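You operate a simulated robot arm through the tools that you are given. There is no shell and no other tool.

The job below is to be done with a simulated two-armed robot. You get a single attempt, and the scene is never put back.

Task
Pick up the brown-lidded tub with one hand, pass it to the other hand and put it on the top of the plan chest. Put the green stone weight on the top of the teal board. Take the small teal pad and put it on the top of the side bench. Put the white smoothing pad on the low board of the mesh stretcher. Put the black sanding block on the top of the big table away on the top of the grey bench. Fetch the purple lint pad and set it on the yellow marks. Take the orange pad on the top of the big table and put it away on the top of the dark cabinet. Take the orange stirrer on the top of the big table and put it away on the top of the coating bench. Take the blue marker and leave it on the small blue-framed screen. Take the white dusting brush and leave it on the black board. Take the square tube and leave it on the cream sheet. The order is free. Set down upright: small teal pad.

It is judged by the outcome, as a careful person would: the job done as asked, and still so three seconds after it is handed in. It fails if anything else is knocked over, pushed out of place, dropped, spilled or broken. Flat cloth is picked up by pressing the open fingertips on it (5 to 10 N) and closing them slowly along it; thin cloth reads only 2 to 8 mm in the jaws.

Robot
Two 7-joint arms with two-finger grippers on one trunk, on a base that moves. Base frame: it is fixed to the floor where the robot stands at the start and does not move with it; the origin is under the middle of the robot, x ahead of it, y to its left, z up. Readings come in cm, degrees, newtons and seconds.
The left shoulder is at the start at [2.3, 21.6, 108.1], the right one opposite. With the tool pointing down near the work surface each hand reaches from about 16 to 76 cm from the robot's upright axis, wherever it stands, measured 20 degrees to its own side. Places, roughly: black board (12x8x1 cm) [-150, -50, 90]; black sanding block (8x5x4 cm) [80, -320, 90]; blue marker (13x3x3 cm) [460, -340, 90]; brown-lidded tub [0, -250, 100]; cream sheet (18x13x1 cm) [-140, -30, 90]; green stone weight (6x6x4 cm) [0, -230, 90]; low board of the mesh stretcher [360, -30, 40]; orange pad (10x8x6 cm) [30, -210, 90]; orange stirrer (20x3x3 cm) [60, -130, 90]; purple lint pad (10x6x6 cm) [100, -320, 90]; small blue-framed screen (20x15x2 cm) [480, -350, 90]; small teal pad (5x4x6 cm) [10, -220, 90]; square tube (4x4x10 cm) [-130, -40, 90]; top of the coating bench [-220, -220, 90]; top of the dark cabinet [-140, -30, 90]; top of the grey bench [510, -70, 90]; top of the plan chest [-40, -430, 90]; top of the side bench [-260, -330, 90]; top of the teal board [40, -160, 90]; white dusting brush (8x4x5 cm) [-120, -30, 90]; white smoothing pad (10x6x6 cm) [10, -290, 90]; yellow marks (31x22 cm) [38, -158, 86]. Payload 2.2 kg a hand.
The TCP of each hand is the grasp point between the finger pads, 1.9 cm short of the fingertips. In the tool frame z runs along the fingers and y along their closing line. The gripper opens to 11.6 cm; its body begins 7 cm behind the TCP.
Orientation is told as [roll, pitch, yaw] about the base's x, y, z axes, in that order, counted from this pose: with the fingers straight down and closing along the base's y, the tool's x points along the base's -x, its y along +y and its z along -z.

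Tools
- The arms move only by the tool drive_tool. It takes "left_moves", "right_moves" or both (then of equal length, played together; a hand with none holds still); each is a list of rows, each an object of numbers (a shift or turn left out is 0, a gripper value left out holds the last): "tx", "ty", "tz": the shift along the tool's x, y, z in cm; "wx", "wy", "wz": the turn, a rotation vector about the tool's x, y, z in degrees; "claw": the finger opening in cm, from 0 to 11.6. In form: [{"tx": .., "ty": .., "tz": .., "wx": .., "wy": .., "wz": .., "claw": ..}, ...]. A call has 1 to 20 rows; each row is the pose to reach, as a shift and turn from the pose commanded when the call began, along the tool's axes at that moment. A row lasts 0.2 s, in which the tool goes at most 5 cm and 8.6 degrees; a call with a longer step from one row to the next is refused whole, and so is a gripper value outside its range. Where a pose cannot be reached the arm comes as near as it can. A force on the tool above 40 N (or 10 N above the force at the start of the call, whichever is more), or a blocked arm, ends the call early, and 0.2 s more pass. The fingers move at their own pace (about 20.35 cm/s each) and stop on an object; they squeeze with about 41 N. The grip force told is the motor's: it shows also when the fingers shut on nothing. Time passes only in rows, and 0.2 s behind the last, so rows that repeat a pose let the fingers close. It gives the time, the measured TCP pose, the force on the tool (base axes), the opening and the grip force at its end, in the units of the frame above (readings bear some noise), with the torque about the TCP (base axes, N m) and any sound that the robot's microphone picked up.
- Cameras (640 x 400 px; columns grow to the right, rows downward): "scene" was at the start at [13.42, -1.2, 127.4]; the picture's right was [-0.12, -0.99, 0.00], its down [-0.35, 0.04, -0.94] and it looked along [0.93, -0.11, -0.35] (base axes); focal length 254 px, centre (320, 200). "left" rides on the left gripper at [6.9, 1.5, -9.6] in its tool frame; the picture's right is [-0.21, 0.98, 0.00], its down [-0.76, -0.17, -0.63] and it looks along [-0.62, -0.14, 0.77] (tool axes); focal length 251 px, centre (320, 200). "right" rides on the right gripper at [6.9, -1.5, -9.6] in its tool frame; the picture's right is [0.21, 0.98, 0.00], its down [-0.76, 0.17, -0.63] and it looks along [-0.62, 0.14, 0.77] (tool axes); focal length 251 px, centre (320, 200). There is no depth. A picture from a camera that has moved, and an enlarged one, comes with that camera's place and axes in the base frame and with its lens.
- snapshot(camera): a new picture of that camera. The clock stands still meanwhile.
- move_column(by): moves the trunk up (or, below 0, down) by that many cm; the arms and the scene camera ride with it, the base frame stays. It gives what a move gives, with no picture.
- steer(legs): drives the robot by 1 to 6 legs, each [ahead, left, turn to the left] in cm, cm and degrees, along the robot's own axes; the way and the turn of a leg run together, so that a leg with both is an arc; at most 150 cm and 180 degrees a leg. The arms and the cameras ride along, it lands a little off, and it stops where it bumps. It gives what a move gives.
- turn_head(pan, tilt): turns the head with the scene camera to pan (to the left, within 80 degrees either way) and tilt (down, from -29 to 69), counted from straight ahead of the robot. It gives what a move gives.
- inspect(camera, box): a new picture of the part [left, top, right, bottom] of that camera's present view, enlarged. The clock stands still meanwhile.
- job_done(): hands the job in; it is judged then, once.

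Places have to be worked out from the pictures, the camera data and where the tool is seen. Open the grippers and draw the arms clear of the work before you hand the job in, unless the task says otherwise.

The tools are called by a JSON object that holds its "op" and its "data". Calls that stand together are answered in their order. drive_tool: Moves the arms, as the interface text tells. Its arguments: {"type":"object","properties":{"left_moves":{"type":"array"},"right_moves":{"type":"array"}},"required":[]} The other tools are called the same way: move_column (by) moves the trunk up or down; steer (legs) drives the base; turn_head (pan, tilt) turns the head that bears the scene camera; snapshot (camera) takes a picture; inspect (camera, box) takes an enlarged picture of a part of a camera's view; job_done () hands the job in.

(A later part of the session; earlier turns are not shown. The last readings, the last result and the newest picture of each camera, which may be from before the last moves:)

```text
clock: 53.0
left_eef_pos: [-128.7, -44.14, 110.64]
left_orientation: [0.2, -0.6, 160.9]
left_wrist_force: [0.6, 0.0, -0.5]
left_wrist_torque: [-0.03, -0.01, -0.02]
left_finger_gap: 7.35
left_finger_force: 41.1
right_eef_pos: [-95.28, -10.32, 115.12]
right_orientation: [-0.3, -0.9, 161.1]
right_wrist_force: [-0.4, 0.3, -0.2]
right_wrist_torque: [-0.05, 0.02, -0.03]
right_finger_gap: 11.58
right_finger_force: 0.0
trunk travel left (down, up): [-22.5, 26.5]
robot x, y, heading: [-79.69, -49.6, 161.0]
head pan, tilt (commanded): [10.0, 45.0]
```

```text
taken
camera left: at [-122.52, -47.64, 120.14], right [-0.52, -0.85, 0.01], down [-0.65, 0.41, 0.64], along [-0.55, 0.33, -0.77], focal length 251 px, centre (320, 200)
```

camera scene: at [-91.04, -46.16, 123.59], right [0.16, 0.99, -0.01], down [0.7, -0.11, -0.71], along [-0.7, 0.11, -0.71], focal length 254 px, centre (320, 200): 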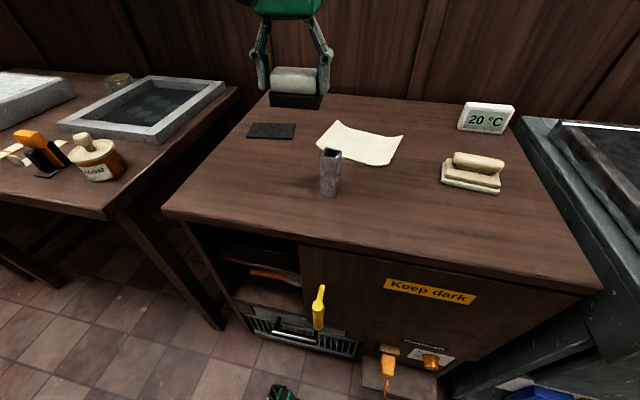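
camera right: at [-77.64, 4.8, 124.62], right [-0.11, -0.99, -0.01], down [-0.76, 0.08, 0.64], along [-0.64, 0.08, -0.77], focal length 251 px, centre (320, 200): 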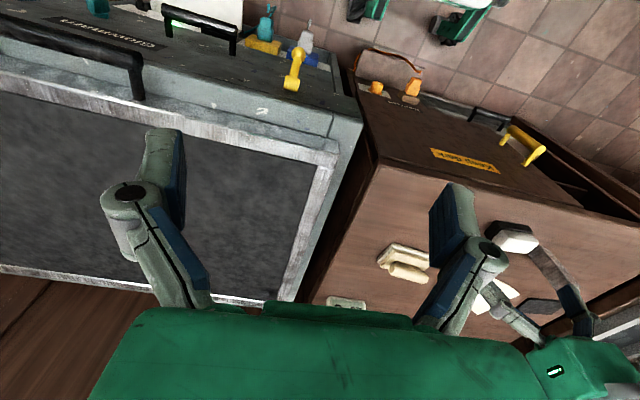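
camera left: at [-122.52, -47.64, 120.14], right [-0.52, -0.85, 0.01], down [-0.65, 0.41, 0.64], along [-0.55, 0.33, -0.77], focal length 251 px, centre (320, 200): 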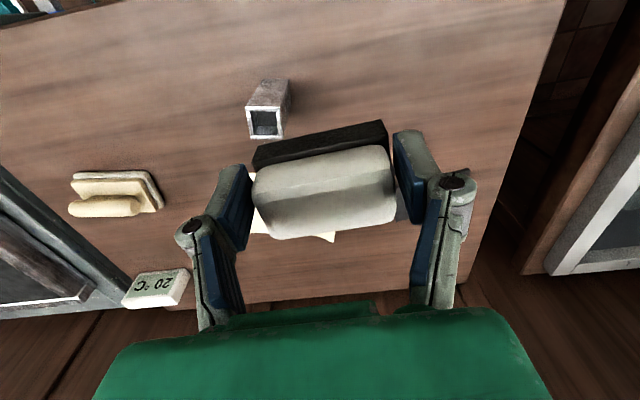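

The board centre is again ≈(-151.2,-49.7), top z≈90. I carry the brush over it and view.

{"op": "drive_tool", "data": {"left_moves": [{"tx": -4, "ty": 2.5}, {"tx": -8, "ty": 5}, {"tx": -12, "ty": 7.6}, {"tx": -16, "ty": 10.2}, {"tx": -19.4, "ty": 12.7}, {"tx": -19.4, "ty": 12.7, "tz": 4}, {"tx": -19.4, "ty": 12.7, "tz": 8}, {"tx": -19.4, "ty": 12.7, "tz": 10}, {"tx": -19.4, "ty": 12.7, "tz": 10}]}}

{"op": "snapshot", "data": {"camera": "left"}}

{"op": "inspect", "data": {"camera": "scene", "box": [200, 60, 360, 160]}}

```text
clock: 55.0
left_eef_pos: [-151.74, -50.34, 100.84]
left_orientation: [-0.1, -0.5, 161.1]
left_wrist_force: [-0.3, 0.4, 0.0]
left_wrist_torque: [-0.01, -0.02, -0.01]
left_finger_gap: 7.37
left_finger_force: 41.2
right_eef_pos: [-95.63, -11.25, 115.22]
right_orientation: [-0.7, -0.8, 161.2]
right_wrist_force: [0.3, -0.5, -0.1]
right_wrist_torque: [0.03, 0.0, -0.03]
right_finger_gap: 11.64
right_finger_force: 0.1
trunk travel left (down, up): [-22.5, 26.5]
robot x, y, heading: [-79.57, -49.28, 161.1]
head pan, tilt (commanded): [10.0, 45.0]
```

```text
taken
camera left: at [-145.53, -53.97, 110.38], right [-0.52, -0.85, 0.0], down [-0.66, 0.4, 0.64], along [-0.55, 0.33, -0.77], focal length 251 px, centre (320, 200)
```

left: 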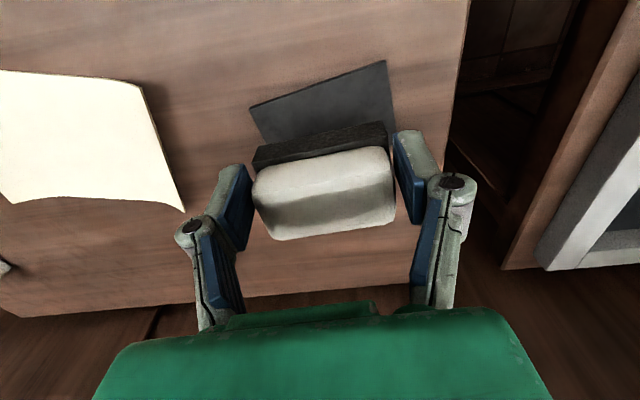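

```text
4.00 times, centred on (280, 110) of scene
camera zoom: at [-91.31, -46.54, 123.59], right [0.16, 0.99, 0.0], down [0.7, -0.11, -0.71], along [-0.7, 0.11, -0.71], focal length 1014 px, centre (480, 560)
```

zoom: 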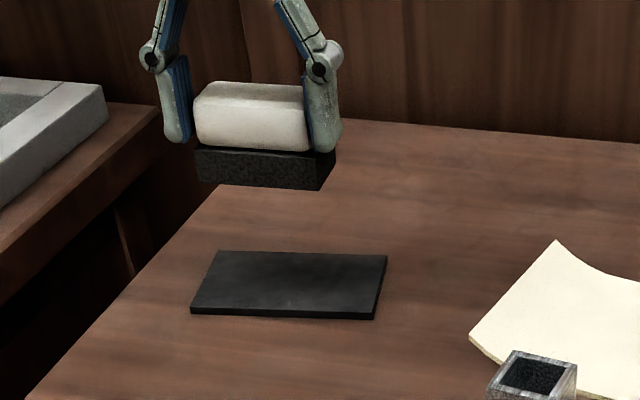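

Triangulating the board's corners gives its centre at ≈(-154.3,-49.5), top z≈88.4, turned about 6° from the tool. I correct and descend partly.

{"op": "drive_tool", "data": {"left_moves": [{"tx": -1.3, "wz": -3}, {"tx": -2.7, "wz": -6}, {"tx": -2.7, "wz": -6, "tz": 2}, {"tx": -2.7, "wz": -6, "tz": 4}, {"tx": -2.7, "wz": -6, "tz": 5.3}, {"tx": -2.7, "wz": -6, "tz": 5.3}, {"tx": -2.7, "wz": -6, "tz": 5.3}]}}

{"op": "snapshot", "data": {"camera": "left"}}

{"op": "inspect", "data": {"camera": "scene", "box": [200, 60, 360, 160]}}

```text
clock: 56.6
left_eef_pos: [-154.37, -49.2, 95.41]
left_orientation: [-0.1, -0.4, 166.9]
left_wrist_force: [0.9, -0.2, -0.4]
left_wrist_torque: [-0.01, -0.02, -0.01]
left_finger_gap: 7.36
left_finger_force: 41.1
right_eef_pos: [-95.49, -10.8, 115.14]
right_orientation: [-0.5, -0.7, 161.2]
right_wrist_force: [1.3, 0.6, -0.6]
right_wrist_torque: [-0.02, -0.01, 0.0]
right_finger_gap: 11.59
right_finger_force: 0.0
trunk travel left (down, up): [-22.5, 26.5]
robot x, y, heading: [-79.92, -49.33, 160.8]
head pan, tilt (commanded): [10.0, 45.0]
```

```text
taken
camera left: at [-147.87, -52.13, 104.92], right [-0.43, -0.9, 0.0], down [-0.69, 0.33, 0.64], along [-0.58, 0.27, -0.77], focal length 251 px, centre (320, 200)
```

left: 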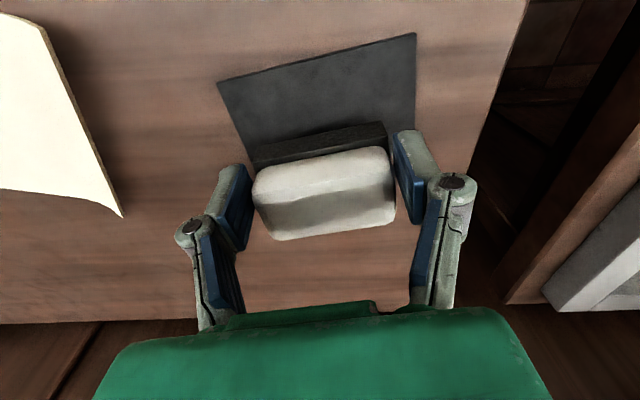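

```text
4.00 times, centred on (280, 110) of scene
camera zoom: at [-91.38, -46.4, 123.57], right [0.16, 0.99, -0.01], down [0.7, -0.11, -0.7], along [-0.7, 0.11, -0.71], focal length 1014 px, centre (480, 560)
```

zoom: 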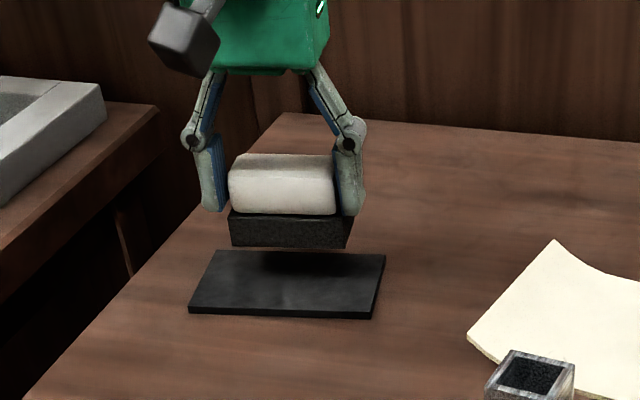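

The brush sits slightly beyond the board's middle, so I pull back 1.8 cm, shift 0.5 cm, and lower to just above contact.

{"op": "drive_tool", "data": {"left_moves": [{"tx": 0.9, "ty": 0.3}, {"tx": 1.8, "ty": 0.5}, {"tx": 1.8, "ty": 0.5, "tz": 0.8}, {"tx": 1.8, "ty": 0.5, "tz": 1.6}, {"tx": 1.8, "ty": 0.5, "tz": 1.8}, {"tx": 1.8, "ty": 0.5, "tz": 1.8}]}}

{"op": "inspect", "data": {"camera": "scene", "box": [200, 60, 360, 160]}}

{"op": "snapshot", "data": {"camera": "left"}}

```text
clock: 58.0
left_eef_pos: [-152.71, -50.41, 93.49]
left_orientation: [-0.2, -0.4, 167.0]
left_wrist_force: [0.1, 0.1, -0.8]
left_wrist_torque: [-0.03, 0.0, 0.0]
left_finger_gap: 7.35
left_finger_force: 41.0
right_eef_pos: [-95.66, -11.13, 115.16]
right_orientation: [-0.5, -0.9, 161.1]
right_wrist_force: [0.3, 0.6, 0.0]
right_wrist_torque: [0.0, 0.01, -0.02]
right_finger_gap: 11.6
right_finger_force: 0.1
trunk travel left (down, up): [-22.5, 26.5]
robot x, y, heading: [-79.35, -49.72, 161.2]
head pan, tilt (commanded): [10.0, 45.0]
```

```text
4.00 times, centred on (280, 110) of scene
camera zoom: at [-91.54, -46.89, 123.57], right [0.16, 0.99, 0.0], down [0.7, -0.11, -0.7], along [-0.7, 0.11, -0.71], focal length 1014 px, centre (480, 560)
```

zoom: 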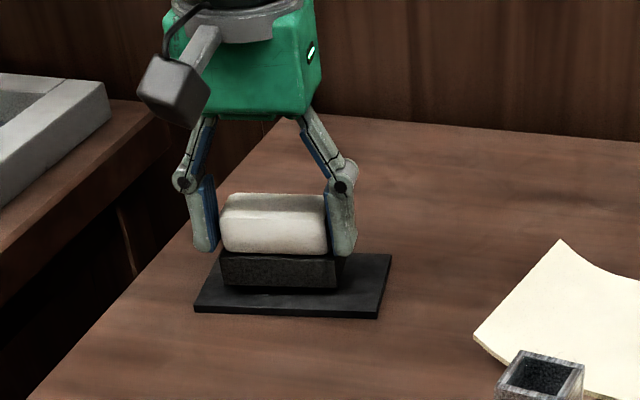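

```text
taken
camera left: at [-146.19, -53.36, 103.09], right [-0.43, -0.9, 0.0], down [-0.7, 0.33, 0.64], along [-0.58, 0.28, -0.77], focal length 251 px, centre (320, 200)
```

left: 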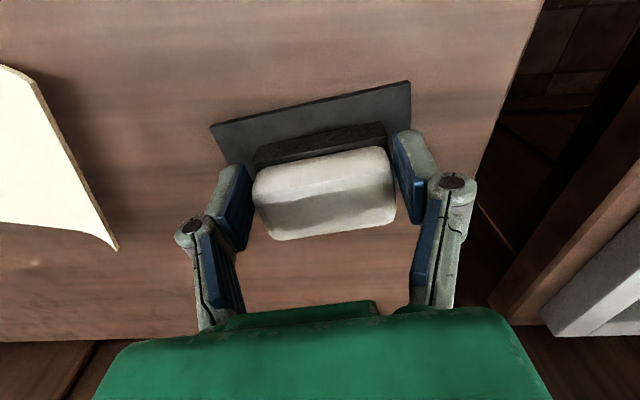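

Well aligned now. A small 0.4 cm side correction, then I lower gently until contact.

{"op": "drive_tool", "data": {"left_moves": [{"ty": -0.4, "tz": 0.2}, {"ty": -0.4, "tz": 0.4}, {"ty": -0.4, "tz": 0.5}, {"ty": -0.4, "tz": 0.5}]}}

{"op": "inspect", "data": {"camera": "scene", "box": [230, 90, 310, 140]}}

```text
clock: 59.0
left_eef_pos: [-152.34, -50.06, 93.2]
left_orientation: [-0.2, -0.4, 167.1]
left_wrist_force: [0.0, -0.4, -0.7]
left_wrist_torque: [0.01, 0.01, 0.01]
left_finger_gap: 7.37
left_finger_force: 41.4
right_eef_pos: [-95.73, -11.07, 115.16]
right_orientation: [-0.6, -0.9, 161.1]
right_wrist_force: [0.2, -0.5, 0.1]
right_wrist_torque: [0.01, 0.02, 0.01]
right_finger_gap: 11.59
right_finger_force: 0.0
trunk travel left (down, up): [-22.5, 26.5]
robot x, y, heading: [-79.24, -49.49, 161.2]
head pan, tilt (commanded): [10.0, 45.0]
```

```text
8.00 times, centred on (270, 115) of scene
camera zoom: at [-91.51, -46.82, 123.57], right [0.16, 0.99, 0.0], down [0.7, -0.11, -0.7], along [-0.7, 0.11, -0.71], focal length 2029 px, centre (720, 880)
```

zoom: 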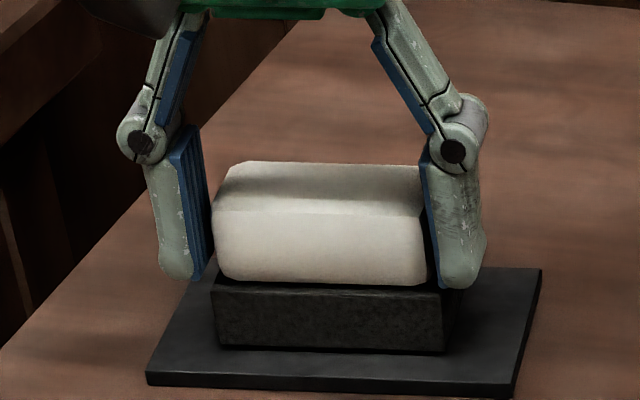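

Nearly touching; I lower another few millimetres and read the force.

{"op": "drive_tool", "data": {"left_moves": [{"tz": 0.2}, {"tz": 0.3}, {"tz": 0.4}, {"tz": 0.4}]}}

{"op": "inspect", "data": {"camera": "scene", "box": [230, 90, 310, 140]}}

```text
clock: 60.0
left_eef_pos: [-152.41, -50.02, 92.96]
left_orientation: [-0.2, -0.6, 167.0]
left_wrist_force: [0.1, -2.8, 15.2]
left_wrist_torque: [-0.15, 0.1, 0.05]
left_finger_gap: 7.36
left_finger_force: 41.4
right_eef_pos: [-95.47, -11.1, 115.23]
right_orientation: [-0.6, -0.9, 161.3]
right_wrist_force: [0.3, 1.2, 0.4]
right_wrist_torque: [-0.01, 0.0, 0.0]
right_finger_gap: 11.61
right_finger_force: 0.0
trunk travel left (down, up): [-22.5, 26.5]
robot x, y, heading: [-79.62, -49.62, 161.2]
head pan, tilt (commanded): [10.0, 45.0]
```

```text
8.00 times, centred on (270, 115) of scene
camera zoom: at [-91.24, -46.89, 123.62], right [0.16, 0.99, 0.0], down [0.7, -0.11, -0.71], along [-0.7, 0.11, -0.71], focal length 2029 px, centre (720, 880)
```

zoom: 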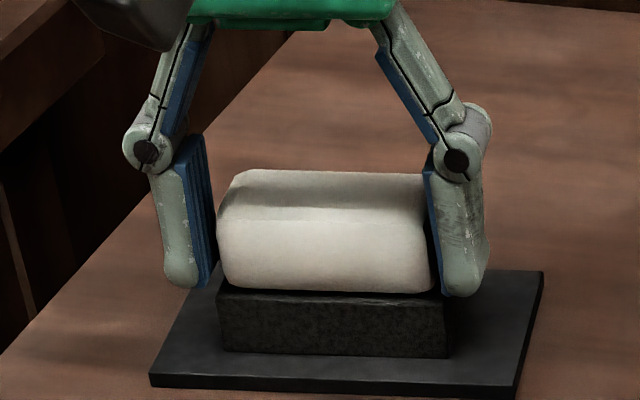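

Contact at 15 N, brush seated on the board. I ease up slightly, open, and lift away.

{"op": "drive_tool", "data": {"left_moves": [{"tz": -0.2}, {"tz": -0.2, "claw": 9}, {"tz": -0.2, "claw": 11}, {"tz": -0.2, "claw": 11}, {"tz": -3, "claw": 11.6}, {"tz": -7}, {"tz": -11}, {"tz": -14}]}}

{"op": "inspect", "data": {"camera": "scene", "box": [200, 60, 360, 160]}}

{"op": "snapshot", "data": {"camera": "left"}}

```text
clock: 61.9
left_eef_pos: [-152.24, -50.14, 106.58]
left_orientation: [-0.2, -0.4, 167.0]
left_wrist_force: [-0.3, 0.3, 0.9]
left_wrist_torque: [0.0, 0.01, 0.03]
left_finger_gap: 11.59
left_finger_force: 0.0
right_eef_pos: [-95.63, -11.14, 115.2]
right_orientation: [-0.5, -1.0, 161.0]
right_wrist_force: [-0.1, -0.9, -0.3]
right_wrist_torque: [0.02, -0.02, -0.01]
right_finger_gap: 11.61
right_finger_force: 0.0
trunk travel left (down, up): [-22.5, 26.5]
robot x, y, heading: [-79.32, -49.56, 161.1]
head pan, tilt (commanded): [10.0, 45.0]
```

```text
4.00 times, centred on (280, 110) of scene
camera zoom: at [-91.46, -46.81, 123.58], right [0.16, 0.99, 0.0], down [0.7, -0.11, -0.7], along [-0.7, 0.11, -0.71], focal length 1014 px, centre (480, 560)
```

zoom: 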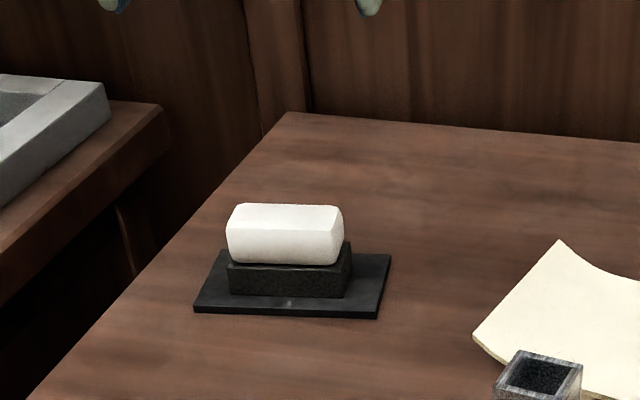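

```text
taken
camera left: at [-145.79, -53.07, 116.22], right [-0.43, -0.9, 0.0], down [-0.7, 0.33, 0.64], along [-0.58, 0.28, -0.77], focal length 251 px, centre (320, 200)
```

left: 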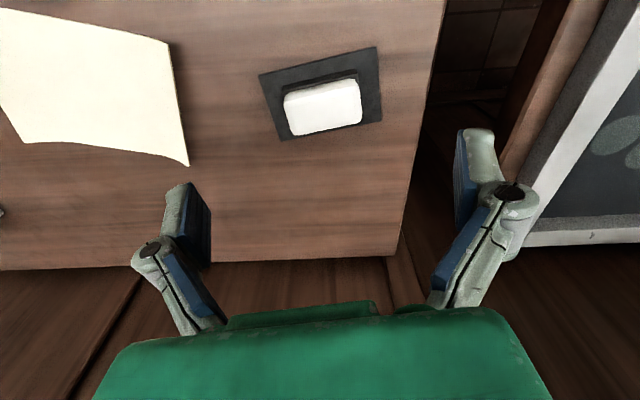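

The brush stands on the black board. Next the tube: I shift the robot 10 cm right and bring the left hand above the tube.

{"op": "steer", "data": {"legs": [[0, -10, 0]]}}

{"op": "drive_tool", "data": {"left_moves": [{"tx": 4, "wz": 2}, {"tx": 8, "wz": 4}, {"tx": 12, "wz": 6}, {"tx": 16, "wz": 6}, {"tx": 20, "ty": -0.5, "wz": 6}, {"tx": 20, "ty": -0.5, "wz": 6}]}}

{"op": "snapshot", "data": {"camera": "left"}}

{"op": "snapshot", "data": {"camera": "scene"}}

```text
clock: 63.0
left_eef_pos: [-151.07, -45.75, 105.38]
left_orientation: [-2.4, 0.0, 167.3]
left_wrist_force: [-0.9, -2.6, -0.5]
left_wrist_torque: [0.25, -0.11, 0.0]
left_finger_gap: 11.59
left_finger_force: 0.1
right_eef_pos: [-94.45, -6.8, 116.17]
right_orientation: [-3.1, -0.9, 161.2]
right_wrist_force: [0.6, -0.2, 1.1]
right_wrist_torque: [0.09, -0.03, -0.01]
right_finger_gap: 11.6
right_finger_force: 0.0
trunk travel left (down, up): [-22.5, 26.5]
robot x, y, heading: [-76.79, -40.94, 161.0]
head pan, tilt (commanded): [10.0, 45.0]
```

```text
clock: 64.4
left_eef_pos: [-129.48, -44.52, 106.8]
left_orientation: [0.5, -0.4, 161.2]
left_wrist_force: [1.0, 0.7, 0.3]
left_wrist_torque: [-0.04, 0.0, -0.01]
left_finger_gap: 11.61
left_finger_force: 0.0
right_eef_pos: [-92.07, -1.37, 114.94]
right_orientation: [-0.1, -0.8, 161.1]
right_wrist_force: [0.0, 0.9, 0.0]
right_wrist_torque: [-0.04, 0.03, -0.02]
right_finger_gap: 11.57
right_finger_force: 0.1
trunk travel left (down, up): [-22.5, 26.5]
robot x, y, heading: [-76.35, -40.85, 160.8]
head pan, tilt (commanded): [10.0, 45.0]
```

```text
taken
camera left: at [-123.3, -48.06, 116.37], right [-0.52, -0.86, 0.01], down [-0.66, 0.4, 0.64], along [-0.55, 0.32, -0.77], focal length 251 px, centre (320, 200)
```

left: 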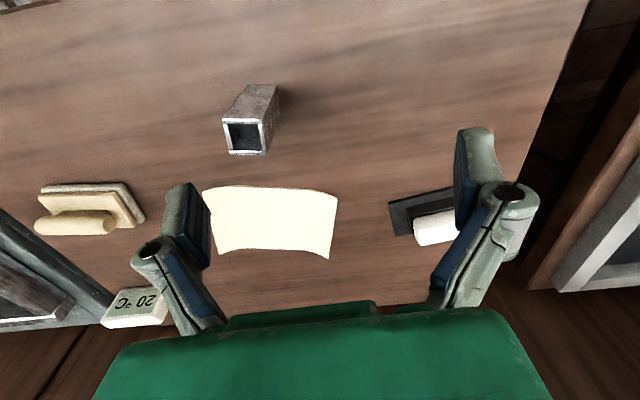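

```text
taken
camera scene: at [-87.45, -34.91, 123.55], right [0.16, 0.99, -0.03], down [0.69, -0.13, -0.71], along [-0.7, 0.09, -0.71], focal length 254 px, centre (320, 200)
```

scene: 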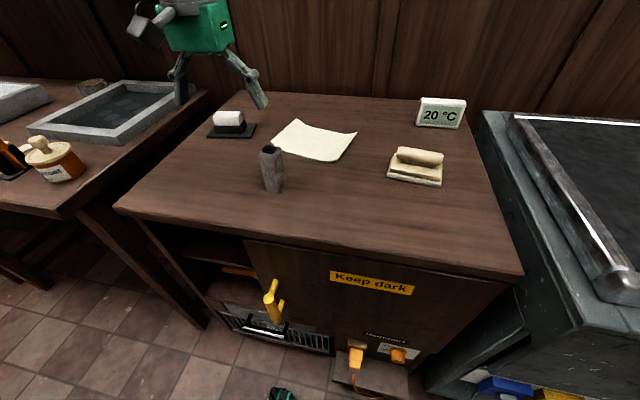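

Tube top centre ≈(-128.0,-38.4), its faces turned about 14° from the tool. I go over it, rotate to match and check.

{"op": "drive_tool", "data": {"left_moves": [{"tx": -0.3, "ty": -3, "wz": 5}, {"tx": -0.6, "ty": -6.2, "wz": 10}, {"tx": -0.6, "ty": -6.2, "wz": 14}, {"tx": -0.6, "ty": -6.2, "wz": 14, "tz": 2}, {"tx": -0.6, "ty": -6.2, "wz": 14, "tz": 4}, {"tx": -0.6, "ty": -6.2, "wz": 14, "tz": 4}]}}

{"op": "snapshot", "data": {"camera": "left"}}

```text
clock: 65.8
left_eef_pos: [-127.92, -38.53, 102.8]
left_orientation: [0.6, -0.4, 147.1]
left_wrist_force: [-0.5, 1.3, -0.3]
left_wrist_torque: [-0.16, 0.02, -0.06]
left_finger_gap: 11.6
left_finger_force: 0.2
right_eef_pos: [-91.94, -1.37, 115.01]
right_orientation: [-0.3, -1.0, 161.1]
right_wrist_force: [1.0, -0.5, 0.0]
right_wrist_torque: [-0.05, 0.01, -0.01]
right_finger_gap: 11.61
right_finger_force: 0.0
trunk travel left (down, up): [-22.5, 26.5]
robot x, y, heading: [-76.58, -40.91, 160.7]
head pan, tilt (commanded): [10.0, 45.0]
```

```text
taken
camera left: at [-122.75, -43.45, 112.29], right [-0.71, -0.7, 0.01], down [-0.54, 0.55, 0.64], along [-0.45, 0.45, -0.77], focal length 251 px, centre (320, 200)
```

left: 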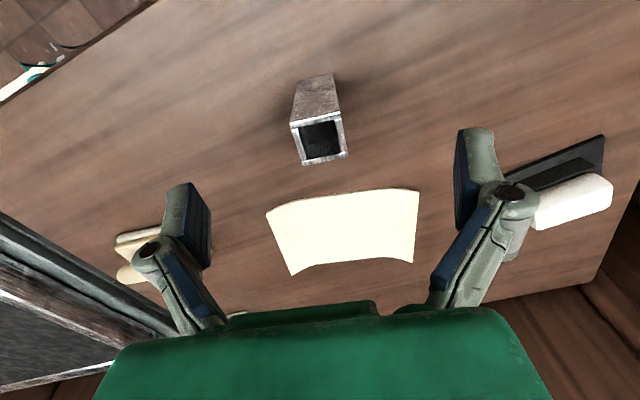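

The tube is aligned and centred. I descend to grip its upper part and close.

{"op": "drive_tool", "data": {"left_moves": [{"tz": 3}, {"tz": 6}, {"tz": 8}, {"tz": 9}, {"tz": 9}]}}

{"op": "snapshot", "data": {"camera": "left"}}

```text
clock: 67.0
left_eef_pos: [-128.72, -40.46, 93.61]
left_orientation: [-0.5, -0.7, 147.3]
left_wrist_force: [-0.1, -0.2, 0.1]
left_wrist_torque: [0.02, -0.02, 0.01]
left_finger_gap: 11.57
left_finger_force: 0.0
right_eef_pos: [-92.7, -3.65, 115.33]
right_orientation: [-1.1, -0.9, 161.2]
right_wrist_force: [0.4, -0.8, 0.0]
right_wrist_torque: [0.0, 0.04, 0.02]
right_finger_gap: 11.63
right_finger_force: 0.0
trunk travel left (down, up): [-22.5, 26.5]
robot x, y, heading: [-76.59, -41.47, 160.7]
head pan, tilt (commanded): [10.0, 45.0]
```

```text
taken
camera left: at [-123.69, -45.59, 103.11], right [-0.71, -0.71, -0.01], down [-0.54, 0.54, 0.64], along [-0.45, 0.46, -0.77], focal length 251 px, centre (320, 200)
```

left: 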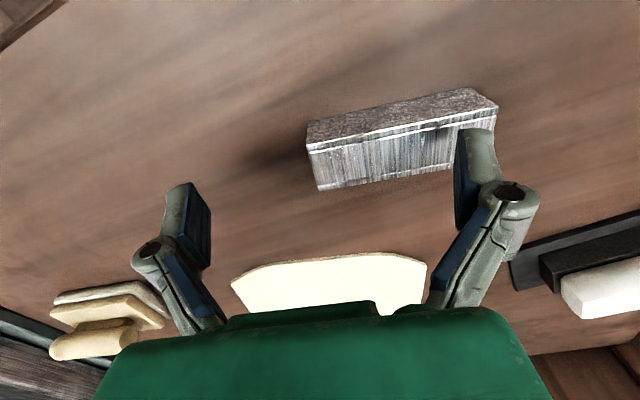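

The robot swayed sideways after the lateral drive and the tube tipped over onto its side. I let the sway die out completely before doing anything more.

{"op": "drive_tool", "data": {"left_moves": [{"tz": -2}, {"tz": -5}, {"tz": -8}, {"tz": -10}, {"tz": -10}, {"tz": -10}, {"tz": -10}, {"tz": -10}, {"tz": -10}, {"tz": -10}, {"tz": -10}, {"tz": -10}, {"tz": -10}, {"tz": -10}, {"tz": -10}, {"tz": -10}, {"tz": -10}, {"tz": -10}]}}

{"op": "snapshot", "data": {"camera": "left"}}

{"op": "inspect", "data": {"camera": "scene", "box": [200, 80, 360, 180]}}

```text
clock: 70.8
left_eef_pos: [-128.69, -40.36, 103.51]
left_orientation: [-0.5, -0.7, 147.1]
left_wrist_force: [0.0, -0.4, -0.3]
left_wrist_torque: [0.01, 0.0, 0.0]
left_finger_gap: 11.62
left_finger_force: 0.1
right_eef_pos: [-92.76, -3.58, 115.57]
right_orientation: [-1.4, -1.0, 161.2]
right_wrist_force: [0.5, 0.0, -0.1]
right_wrist_torque: [0.01, -0.01, 0.01]
right_finger_gap: 11.58
right_finger_force: 0.1
trunk travel left (down, up): [-22.5, 26.5]
robot x, y, heading: [-76.61, -40.95, 161.1]
head pan, tilt (commanded): [10.0, 45.0]
```

```text
taken
camera left: at [-123.55, -45.42, 113.08], right [-0.71, -0.71, -0.01], down [-0.54, 0.54, 0.64], along [-0.45, 0.46, -0.77], focal length 251 px, centre (320, 200)
```

left: 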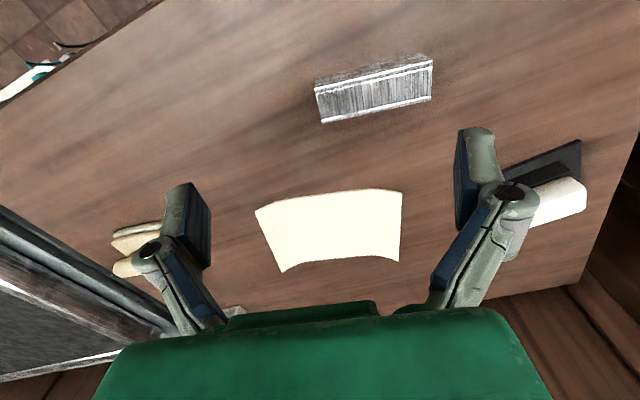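

```text
4.00 times, centred on (280, 130) of scene
camera zoom: at [-89.35, -40.52, 123.52], right [0.15, 0.99, 0.02], down [0.7, -0.1, -0.7], along [-0.69, 0.12, -0.71], focal length 1014 px, centre (480, 480)
```

zoom: 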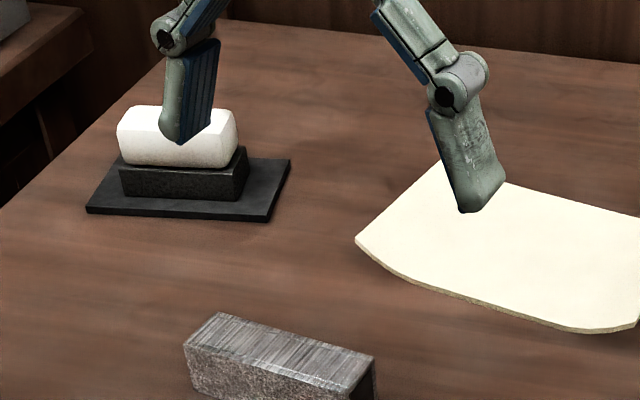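

The tube lies on its side, still well on the cabinet, which is fine for this object. I move back left and turn right 15° (the robot stood steadier there) so tube and sheet both lie on the left arm's good side.

{"op": "steer", "data": {"legs": [[0, 7, 0], [0, 0, -15]]}}

{"op": "drive_tool", "data": {"left_moves": [{"tz": 0}, {"tz": 0}, {"tz": 0}, {"tz": 0}, {"tz": 0}, {"tz": 0}, {"tz": 0}, {"tz": 0}, {"tz": 0}, {"tz": 0}]}}

{"op": "snapshot", "data": {"camera": "left"}}

{"op": "snapshot", "data": {"camera": "scene"}}

```text
clock: 72.3
left_eef_pos: [-134.05, -47.97, 101.16]
left_orientation: [-4.6, -1.1, 142.1]
left_wrist_force: [0.2, -6.9, -3.8]
left_wrist_torque: [0.61, -0.1, 0.07]
left_finger_gap: 11.54
left_finger_force: 0.1
right_eef_pos: [-95.84, -14.72, 115.0]
right_orientation: [1.2, 1.4, 155.9]
right_wrist_force: [-2.8, 0.9, -0.9]
right_wrist_torque: [-0.01, -0.26, 0.04]
right_finger_gap: 11.59
right_finger_force: 0.1
trunk travel left (down, up): [-22.5, 26.5]
robot x, y, heading: [-81.08, -46.76, 156.1]
head pan, tilt (commanded): [10.0, 45.0]
stopped in leg 2: the robot was blocked; the commanded pose is now the measured one
```

```text
clock: 73.0
left_eef_pos: [-126.38, -32.23, 104.39]
left_orientation: [4.3, 0.2, 141.5]
left_wrist_force: [1.2, 1.6, -0.7]
left_wrist_torque: [-0.23, 0.08, -0.04]
left_finger_gap: 11.6
left_finger_force: 0.0
right_eef_pos: [-88.13, 1.46, 111.07]
right_orientation: [7.1, 1.2, 156.6]
right_wrist_force: [-0.9, -0.6, 0.3]
right_wrist_torque: [0.02, -0.03, -0.01]
right_finger_gap: 11.59
right_finger_force: 0.1
trunk travel left (down, up): [-22.5, 26.5]
robot x, y, heading: [-79.15, -45.31, 156.6]
head pan, tilt (commanded): [10.0, 45.0]
stopped in row 3 (right hand): the arm was blocked; the commanded pose is now the measured one
```

```text
taken
camera left: at [-121.49, -37.02, 114.09], right [-0.77, -0.63, 0.07], down [-0.46, 0.64, 0.62], along [-0.43, 0.44, -0.78], focal length 251 px, centre (320, 200)
```

left: 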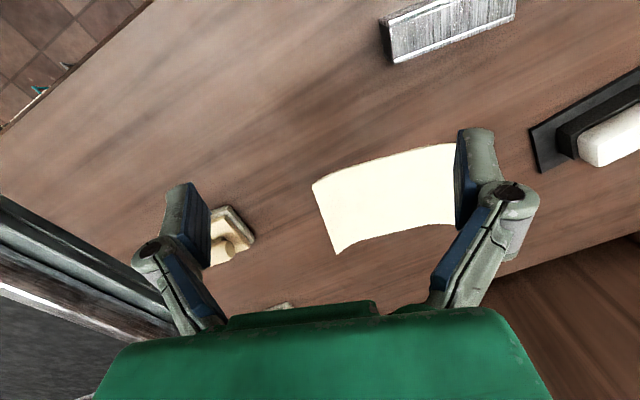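

```text
taken
camera scene: at [-88.34, -33.42, 123.38], right [0.24, 0.97, -0.07], down [0.67, -0.22, -0.71], along [-0.7, 0.12, -0.7], focal length 254 px, centre (320, 200)
```

scene: 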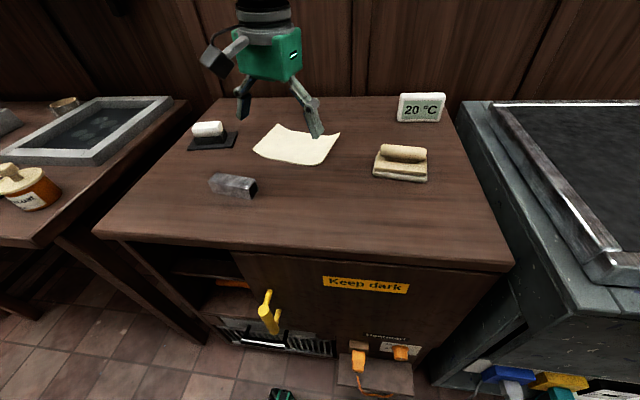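

The robot was blocked while turning and is rolling; I wait briefly to see whether it settles.

{"op": "drive_tool", "data": {"right_moves": [{"tz": 0}, {"tz": 0}, {"tz": 0}]}}

{"op": "drive_tool", "data": {"right_moves": [{"tz": 0}, {"tz": 0}, {"tz": 0}, {"tz": 0}, {"tz": 0}]}}

{"op": "drive_tool", "data": {"right_moves": [{"tz": 0}, {"tz": 0}, {"tz": 0}, {"tz": 0}, {"tz": 0}]}}

```text
clock: 73.5
left_eef_pos: [-133.47, -50.38, 102.47]
left_orientation: [-5.2, -2.9, 142.3]
left_wrist_force: [-2.2, -4.3, 0.5]
left_wrist_torque: [0.35, -0.21, 0.03]
left_finger_gap: 11.57
left_finger_force: 0.1
right_eef_pos: [-95.45, -18.25, 116.08]
right_orientation: [-3.1, 0.0, 156.7]
right_wrist_force: [0.3, -0.2, 0.0]
right_wrist_torque: [0.08, 0.02, 0.02]
right_finger_gap: 11.6
right_finger_force: 0.0
trunk travel left (down, up): [-22.5, 26.5]
robot x, y, heading: [-80.98, -47.47, 156.3]
head pan, tilt (commanded): [10.0, 45.0]
stopped in row 2 (right hand): the arm was blocked; the commanded pose is now the measured one
```

```text
clock: 74.9
left_eef_pos: [-126.94, -35.01, 104.54]
left_orientation: [2.5, -1.1, 141.0]
left_wrist_force: [1.3, 3.2, -0.6]
left_wrist_torque: [-0.24, 0.09, -0.02]
left_finger_gap: 11.61
left_finger_force: 0.0
right_eef_pos: [-88.71, -2.11, 112.04]
right_orientation: [5.4, 1.1, 156.4]
right_wrist_force: [0.2, 0.1, 1.1]
right_wrist_torque: [-0.06, 0.04, 0.01]
right_finger_gap: 11.62
right_finger_force: 0.0
trunk travel left (down, up): [-22.5, 26.5]
robot x, y, heading: [-79.62, -44.58, 156.2]
head pan, tilt (commanded): [10.0, 45.0]
stopped in row 5 (right hand): the arm was blocked; the commanded pose is now the measured one
```

```text
clock: 76.3
left_eef_pos: [-131.4, -44.87, 103.68]
left_orientation: [-2.2, -2.3, 141.7]
left_wrist_force: [-0.5, -0.4, 0.1]
left_wrist_torque: [0.08, -0.08, 0.0]
left_finger_gap: 11.62
left_finger_force: 0.2
right_eef_pos: [-93.25, -12.41, 114.4]
right_orientation: [-0.1, 1.4, 156.6]
right_wrist_force: [-0.9, -0.9, -0.8]
right_wrist_torque: [-0.03, -0.07, 0.0]
right_finger_gap: 11.59
right_finger_force: 0.1
trunk travel left (down, up): [-22.5, 26.5]
robot x, y, heading: [-80.83, -46.71, 156.1]
head pan, tilt (commanded): [10.0, 45.0]
stopped in row 5 (right hand): the arm was blocked; the commanded pose is now the measured one
```

It is rocking like a soft suspension and decaying. I keep both hands high and wait for it to settle before backing off a little.

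{"op": "drive_tool", "data": {"right_moves": [{"tz": 0}, {"tz": 0}, {"tz": 0}, {"tz": 0}, {"tz": 0}, {"tz": 0}, {"tz": 0}, {"tz": 0}]}}

{"op": "drive_tool", "data": {"right_moves": [{"tz": 0}, {"tz": 0}, {"tz": 0}, {"tz": 0}, {"tz": 0}, {"tz": 0}, {"tz": 0}, {"tz": 0}, {"tz": 0}]}}

{"op": "drive_tool", "data": {"right_moves": [{"tz": 0}, {"tz": 0}, {"tz": 0}, {"tz": 0}, {"tz": 0}, {"tz": 0}, {"tz": 0}, {"tz": 0}, {"tz": 0}]}}

{"op": "snapshot", "data": {"camera": "scene"}}

```text
clock: 78.1
left_eef_pos: [-129.76, -41.88, 104.47]
left_orientation: [-0.6, -2.1, 141.4]
left_wrist_force: [1.2, 0.6, 0.1]
left_wrist_torque: [-0.01, 0.0, 0.01]
left_finger_gap: 11.59
left_finger_force: 0.0
right_eef_pos: [-91.73, -9.34, 113.52]
right_orientation: [1.6, 1.4, 156.5]
right_wrist_force: [0.9, -0.3, -1.0]
right_wrist_torque: [-0.03, 0.01, 0.0]
right_finger_gap: 11.58
right_finger_force: 0.0
trunk travel left (down, up): [-22.5, 26.5]
robot x, y, heading: [-81.03, -46.18, 156.3]
head pan, tilt (commanded): [10.0, 45.0]
```

```text
clock: 80.3
left_eef_pos: [-131.29, -46.69, 103.72]
left_orientation: [-3.2, -2.9, 141.9]
left_wrist_force: [-0.2, -1.5, 0.5]
left_wrist_torque: [0.18, -0.06, 0.02]
left_finger_gap: 11.59
left_finger_force: 0.1
right_eef_pos: [-93.19, -14.51, 115.37]
right_orientation: [-1.0, 0.1, 156.8]
right_wrist_force: [-0.3, -0.8, 1.2]
right_wrist_torque: [0.11, -0.01, 0.01]
right_finger_gap: 11.59
right_finger_force: 0.1
trunk travel left (down, up): [-22.5, 26.5]
robot x, y, heading: [-80.54, -45.68, 156.1]
head pan, tilt (commanded): [10.0, 45.0]
stopped in row 9 (right hand): the arm was blocked; the commanded pose is now the measured one
```

```text
clock: 82.3
left_eef_pos: [-129.93, -43.55, 104.03]
left_orientation: [-1.6, -2.3, 141.4]
left_wrist_force: [0.0, -0.9, 0.4]
left_wrist_torque: [-0.02, 0.0, -0.01]
left_finger_gap: 11.59
left_finger_force: 0.1
right_eef_pos: [-92.04, -11.18, 114.23]
right_orientation: [0.7, 1.2, 156.6]
right_wrist_force: [-1.0, -0.2, -0.3]
right_wrist_torque: [0.01, -0.02, 0.03]
right_finger_gap: 11.6
right_finger_force: 0.0
trunk travel left (down, up): [-22.5, 26.5]
robot x, y, heading: [-80.11, -45.19, 156.1]
head pan, tilt (commanded): [10.0, 45.0]
```

```text
taken
camera scene: at [-92.97, -44.13, 123.51], right [0.24, 0.97, 0.02], down [0.69, -0.16, -0.7], along [-0.68, 0.18, -0.71], focal length 254 px, centre (320, 200)
```

scene: 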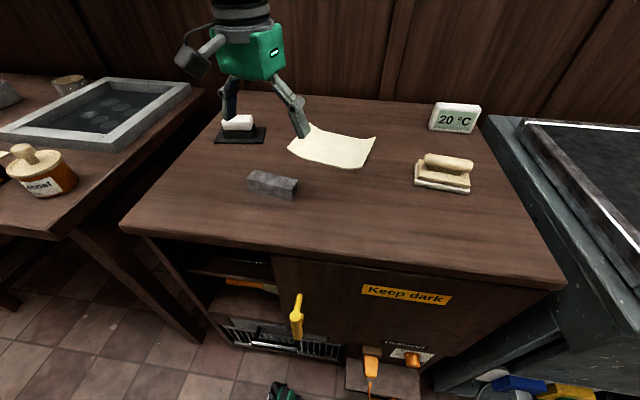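

The rocking persists here, so the base is likely touching the cabinet's low flap. I raise the left hand and back off 15 cm.

{"op": "drive_tool", "data": {"left_moves": [{"tz": -3}, {"tz": -6}, {"tz": -9}]}}

{"op": "steer", "data": {"legs": [[-15, 0, 0]]}}

{"op": "drive_tool", "data": {"right_moves": [{"tz": 0}, {"tz": 0}, {"tz": 0}, {"tz": 0}, {"tz": 0}]}}

{"op": "drive_tool", "data": {"right_moves": [{"tz": 0}, {"tz": 0}, {"tz": 0}, {"tz": 0}, {"tz": 0}]}}

{"op": "drive_tool", "data": {"right_moves": [{"tz": 0}, {"tz": 0}, {"tz": 0}, {"tz": 0}, {"tz": 0}]}}

{"op": "turn_head", "data": {"pan": 0, "tilt": 60}}

{"op": "snapshot", "data": {"camera": "scene"}}

{"op": "snapshot", "data": {"camera": "left"}}

{"op": "snapshot", "data": {"camera": "right"}}

```text
clock: 83.1
left_eef_pos: [-130.8, -45.78, 112.54]
left_orientation: [-2.5, -2.6, 141.6]
left_wrist_force: [-0.5, -0.3, -0.4]
left_wrist_torque: [0.05, -0.02, 0.04]
left_finger_gap: 11.6
left_finger_force: 0.1
right_eef_pos: [-92.85, -12.97, 114.75]
right_orientation: [-0.2, 1.2, 156.6]
right_wrist_force: [0.6, -0.5, 0.6]
right_wrist_torque: [0.03, -0.01, 0.03]
right_finger_gap: 11.62
right_finger_force: 0.0
trunk travel left (down, up): [-22.5, 26.5]
robot x, y, heading: [-80.43, -46.13, 156.2]
head pan, tilt (commanded): [10.0, 45.0]
```

```text
clock: 84.4
left_eef_pos: [-116.33, -50.39, 112.9]
left_orientation: [-1.8, -2.6, 141.9]
left_wrist_force: [0.5, 0.8, 1.5]
left_wrist_torque: [-0.05, 0.1, -0.01]
left_finger_gap: 11.6
left_finger_force: 0.0
right_eef_pos: [-78.38, -17.37, 114.92]
right_orientation: [0.9, -0.1, 156.8]
right_wrist_force: [0.7, -0.9, -0.1]
right_wrist_torque: [0.05, 0.06, 0.0]
right_finger_gap: 11.56
right_finger_force: 0.1
trunk travel left (down, up): [-22.5, 26.5]
robot x, y, heading: [-66.67, -51.48, 156.4]
head pan, tilt (commanded): [10.0, 45.0]
```

```text
clock: 85.8
left_eef_pos: [-114.51, -47.82, 113.65]
left_orientation: [-0.3, -2.4, 141.3]
left_wrist_force: [0.3, 1.7, -0.6]
left_wrist_torque: [-0.2, 0.13, 0.0]
left_finger_gap: 11.6
left_finger_force: 0.1
right_eef_pos: [-76.63, -15.3, 113.6]
right_orientation: [2.3, 1.1, 156.6]
right_wrist_force: [1.3, 0.6, 0.4]
right_wrist_torque: [-0.15, 0.07, -0.01]
right_finger_gap: 11.61
right_finger_force: 0.0
trunk travel left (down, up): [-22.5, 26.5]
robot x, y, heading: [-66.66, -51.78, 156.2]
head pan, tilt (commanded): [10.0, 45.0]
stopped in row 5 (right hand): the arm was blocked; the commanded pose is now the measured one
```

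```text
clock: 87.0
left_eef_pos: [-116.92, -53.19, 112.84]
left_orientation: [-2.7, -3.0, 141.7]
left_wrist_force: [0.0, 0.2, 1.7]
left_wrist_torque: [-0.01, 0.01, 0.02]
left_finger_gap: 11.6
left_finger_force: 0.0
right_eef_pos: [-78.76, -20.55, 115.23]
right_orientation: [-0.4, -0.1, 156.7]
right_wrist_force: [0.5, -0.5, -0.4]
right_wrist_torque: [-0.02, 0.07, 0.0]
right_finger_gap: 11.59
right_finger_force: 0.1
trunk travel left (down, up): [-22.5, 26.5]
robot x, y, heading: [-67.28, -52.82, 156.4]
head pan, tilt (commanded): [10.0, 45.0]
```

```text
clock: 88.2
left_eef_pos: [-117.33, -53.48, 112.41]
left_orientation: [-3.0, -2.7, 141.5]
left_wrist_force: [0.5, -0.7, -0.5]
left_wrist_torque: [0.06, 0.0, 0.01]
left_finger_gap: 11.61
left_finger_force: 0.1
right_eef_pos: [-79.44, -20.93, 114.77]
right_orientation: [-0.9, 1.4, 156.6]
right_wrist_force: [0.4, -0.2, 0.4]
right_wrist_torque: [0.03, -0.02, 0.01]
right_finger_gap: 11.59
right_finger_force: 0.0
trunk travel left (down, up): [-22.5, 26.5]
robot x, y, heading: [-67.36, -53.44, 156.2]
head pan, tilt (commanded): [10.0, 45.0]
```

```text
clock: 89.0
left_eef_pos: [-118.7, -55.82, 112.04]
left_orientation: [-4.2, -2.9, 141.8]
left_wrist_force: [-1.4, -3.2, 0.7]
left_wrist_torque: [0.25, -0.13, 0.02]
left_finger_gap: 11.61
left_finger_force: 0.1
right_eef_pos: [-80.65, -23.3, 115.31]
right_orientation: [-1.9, 1.0, 156.7]
right_wrist_force: [-2.3, -0.5, 1.1]
right_wrist_torque: [0.16, -0.14, 0.0]
right_finger_gap: 11.6
right_finger_force: 0.1
trunk travel left (down, up): [-22.5, 26.5]
robot x, y, heading: [-67.61, -53.35, 156.0]
head pan, tilt (commanded): [0.0, 60.0]
```

```text
taken
camera scene: at [-79.48, -53.34, 121.5], right [0.4, 0.91, 0.04], down [0.8, -0.33, -0.5], along [-0.44, 0.23, -0.87], focal length 254 px, centre (320, 200)
```

scene: 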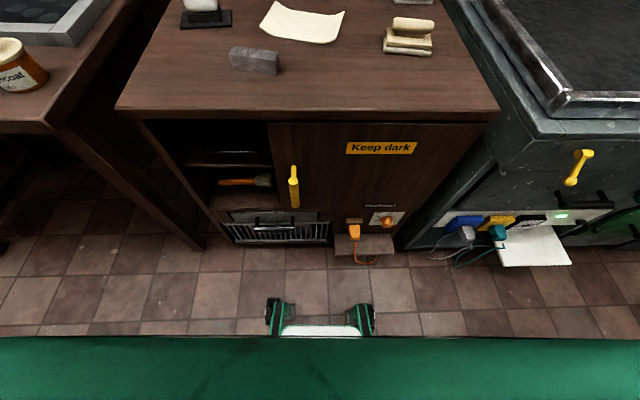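

```text
taken
camera left: at [-114.21, -62.12, 121.2], right [-0.77, -0.63, -0.06], down [-0.49, 0.54, 0.68], along [-0.4, 0.56, -0.73], focal length 251 px, centre (320, 200)
```

left: 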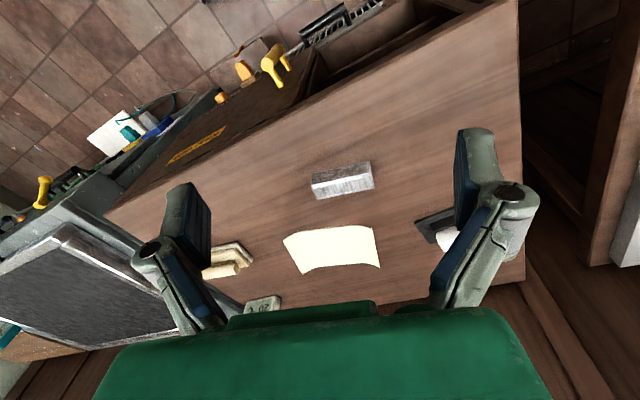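

```text
taken
camera right: at [-74.0, -24.85, 125.28], right [-0.19, -0.98, -0.03], down [-0.78, 0.13, 0.62], along [-0.6, 0.14, -0.79], focal length 251 px, centre (320, 200)
```

right: 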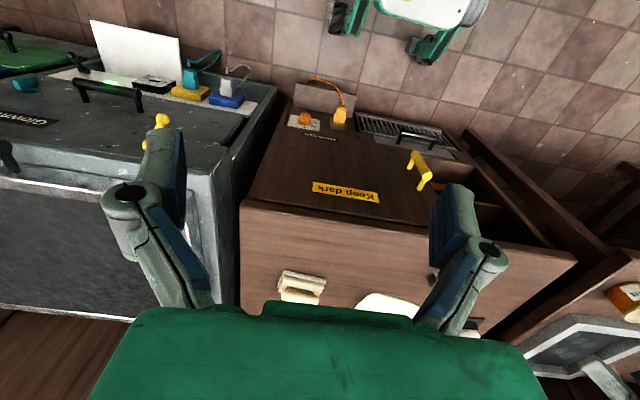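

The base is narrow (wheels at about ±18 cm), so it rocks. I watch the decay for a few more seconds with everything held still.

{"op": "drive_tool", "data": {"left_moves": [{"tz": 0}, {"tz": 0}, {"tz": 0}]}}

{"op": "drive_tool", "data": {"left_moves": [{"tz": 0}, {"tz": 0}, {"tz": 0}]}}

{"op": "drive_tool", "data": {"left_moves": [{"tz": 0}, {"tz": 0}, {"tz": 0}]}}

{"op": "drive_tool", "data": {"left_moves": [{"tz": 0}, {"tz": 0}, {"tz": 0}]}}

{"op": "drive_tool", "data": {"left_moves": [{"tz": 0}, {"tz": 0}, {"tz": 0}]}}

{"op": "drive_tool", "data": {"left_moves": [{"tz": 0}, {"tz": 0}, {"tz": 0}]}}

```text
clock: 90.0
left_eef_pos: [-117.03, -52.93, 112.97]
left_orientation: [-2.4, -2.7, 141.8]
left_wrist_force: [0.7, 0.4, 0.7]
left_wrist_torque: [-0.06, 0.01, -0.01]
left_finger_gap: 11.59
left_finger_force: 0.1
right_eef_pos: [-79.11, -20.13, 114.67]
right_orientation: [-0.1, 1.1, 156.9]
right_wrist_force: [0.0, -0.3, -0.3]
right_wrist_torque: [-0.01, 0.02, -0.02]
right_finger_gap: 11.61
right_finger_force: 0.1
trunk travel left (down, up): [-22.5, 26.5]
robot x, y, heading: [-67.73, -53.48, 156.0]
head pan, tilt (commanded): [0.0, 60.0]
stopped in row 3 (left hand): the arm was blocked; the commanded pose is now the measured one
```

```text
clock: 90.8
left_eef_pos: [-117.56, -54.19, 112.8]
left_orientation: [-3.0, -2.8, 141.9]
left_wrist_force: [-0.8, -0.3, 0.1]
left_wrist_torque: [0.05, -0.06, 0.01]
left_finger_gap: 11.6
left_finger_force: 0.0
right_eef_pos: [-79.57, -21.39, 114.89]
right_orientation: [-0.8, 1.0, 156.7]
right_wrist_force: [-0.2, 0.2, -0.7]
right_wrist_torque: [0.0, -0.01, -0.02]
right_finger_gap: 11.6
right_finger_force: 0.0
trunk travel left (down, up): [-22.5, 26.5]
robot x, y, heading: [-67.75, -53.59, 156.2]
head pan, tilt (commanded): [0.0, 60.0]
```

```text
clock: 91.8
left_eef_pos: [-115.1, -49.13, 113.72]
left_orientation: [-0.3, -2.3, 141.5]
left_wrist_force: [0.4, 2.0, 0.3]
left_wrist_torque: [-0.2, 0.07, 0.0]
left_finger_gap: 11.57
left_finger_force: 0.0
right_eef_pos: [-77.13, -16.44, 113.44]
right_orientation: [2.2, 1.5, 156.8]
right_wrist_force: [0.0, 0.7, 0.3]
right_wrist_torque: [-0.06, 0.06, -0.03]
right_finger_gap: 11.61
right_finger_force: 0.1
trunk travel left (down, up): [-22.5, 26.5]
robot x, y, heading: [-67.63, -53.43, 156.0]
head pan, tilt (commanded): [0.0, 60.0]
stopped in row 3 (left hand): the arm was blocked; the commanded pose is now the measured one
```

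```text
clock: 92.8
left_eef_pos: [-113.93, -47.17, 113.91]
left_orientation: [0.5, -2.1, 141.4]
left_wrist_force: [0.7, 1.8, -0.8]
left_wrist_torque: [-0.18, 0.09, -0.02]
left_finger_gap: 11.6
left_finger_force: 0.1
right_eef_pos: [-76.22, -14.59, 112.88]
right_orientation: [3.1, 1.6, 156.7]
right_wrist_force: [1.1, 0.2, 0.7]
right_wrist_torque: [-0.07, 0.04, -0.02]
right_finger_gap: 11.6
right_finger_force: 0.0
trunk travel left (down, up): [-22.5, 26.5]
robot x, y, heading: [-67.14, -53.14, 156.3]
head pan, tilt (commanded): [0.0, 60.0]
stopped in row 3 (left hand): the arm was blocked; the commanded pose is now the measured one
```

```text
clock: 93.8
left_eef_pos: [-115.35, -50.51, 113.53]
left_orientation: [-1.3, -2.6, 141.6]
left_wrist_force: [-0.7, -0.8, -0.4]
left_wrist_torque: [0.03, -0.01, 0.01]
left_finger_gap: 11.58
left_finger_force: 0.2
right_eef_pos: [-77.48, -17.87, 113.86]
right_orientation: [1.0, 1.8, 156.7]
right_wrist_force: [-1.0, -0.1, -0.4]
right_wrist_torque: [0.05, -0.02, -0.02]
right_finger_gap: 11.58
right_finger_force: 0.0
trunk travel left (down, up): [-22.5, 26.5]
robot x, y, heading: [-67.25, -52.82, 156.1]
head pan, tilt (commanded): [0.0, 60.0]
stopped in row 3 (left hand): the arm was blocked; the commanded pose is now the measured one
```

```text
clock: 94.6
left_eef_pos: [-114.88, -49.35, 113.53]
left_orientation: [-0.8, -2.5, 141.5]
left_wrist_force: [-0.5, -0.1, 0.2]
left_wrist_torque: [-0.03, -0.02, 0.02]
left_finger_gap: 11.6
left_finger_force: 0.0
right_eef_pos: [-76.96, -16.86, 113.8]
right_orientation: [1.6, 1.4, 156.7]
right_wrist_force: [0.3, 0.3, -0.1]
right_wrist_torque: [0.01, 0.01, 0.01]
right_finger_gap: 11.59
right_finger_force: 0.1
trunk travel left (down, up): [-22.5, 26.5]
robot x, y, heading: [-67.22, -52.43, 155.8]
head pan, tilt (commanded): [0.0, 60.0]
```

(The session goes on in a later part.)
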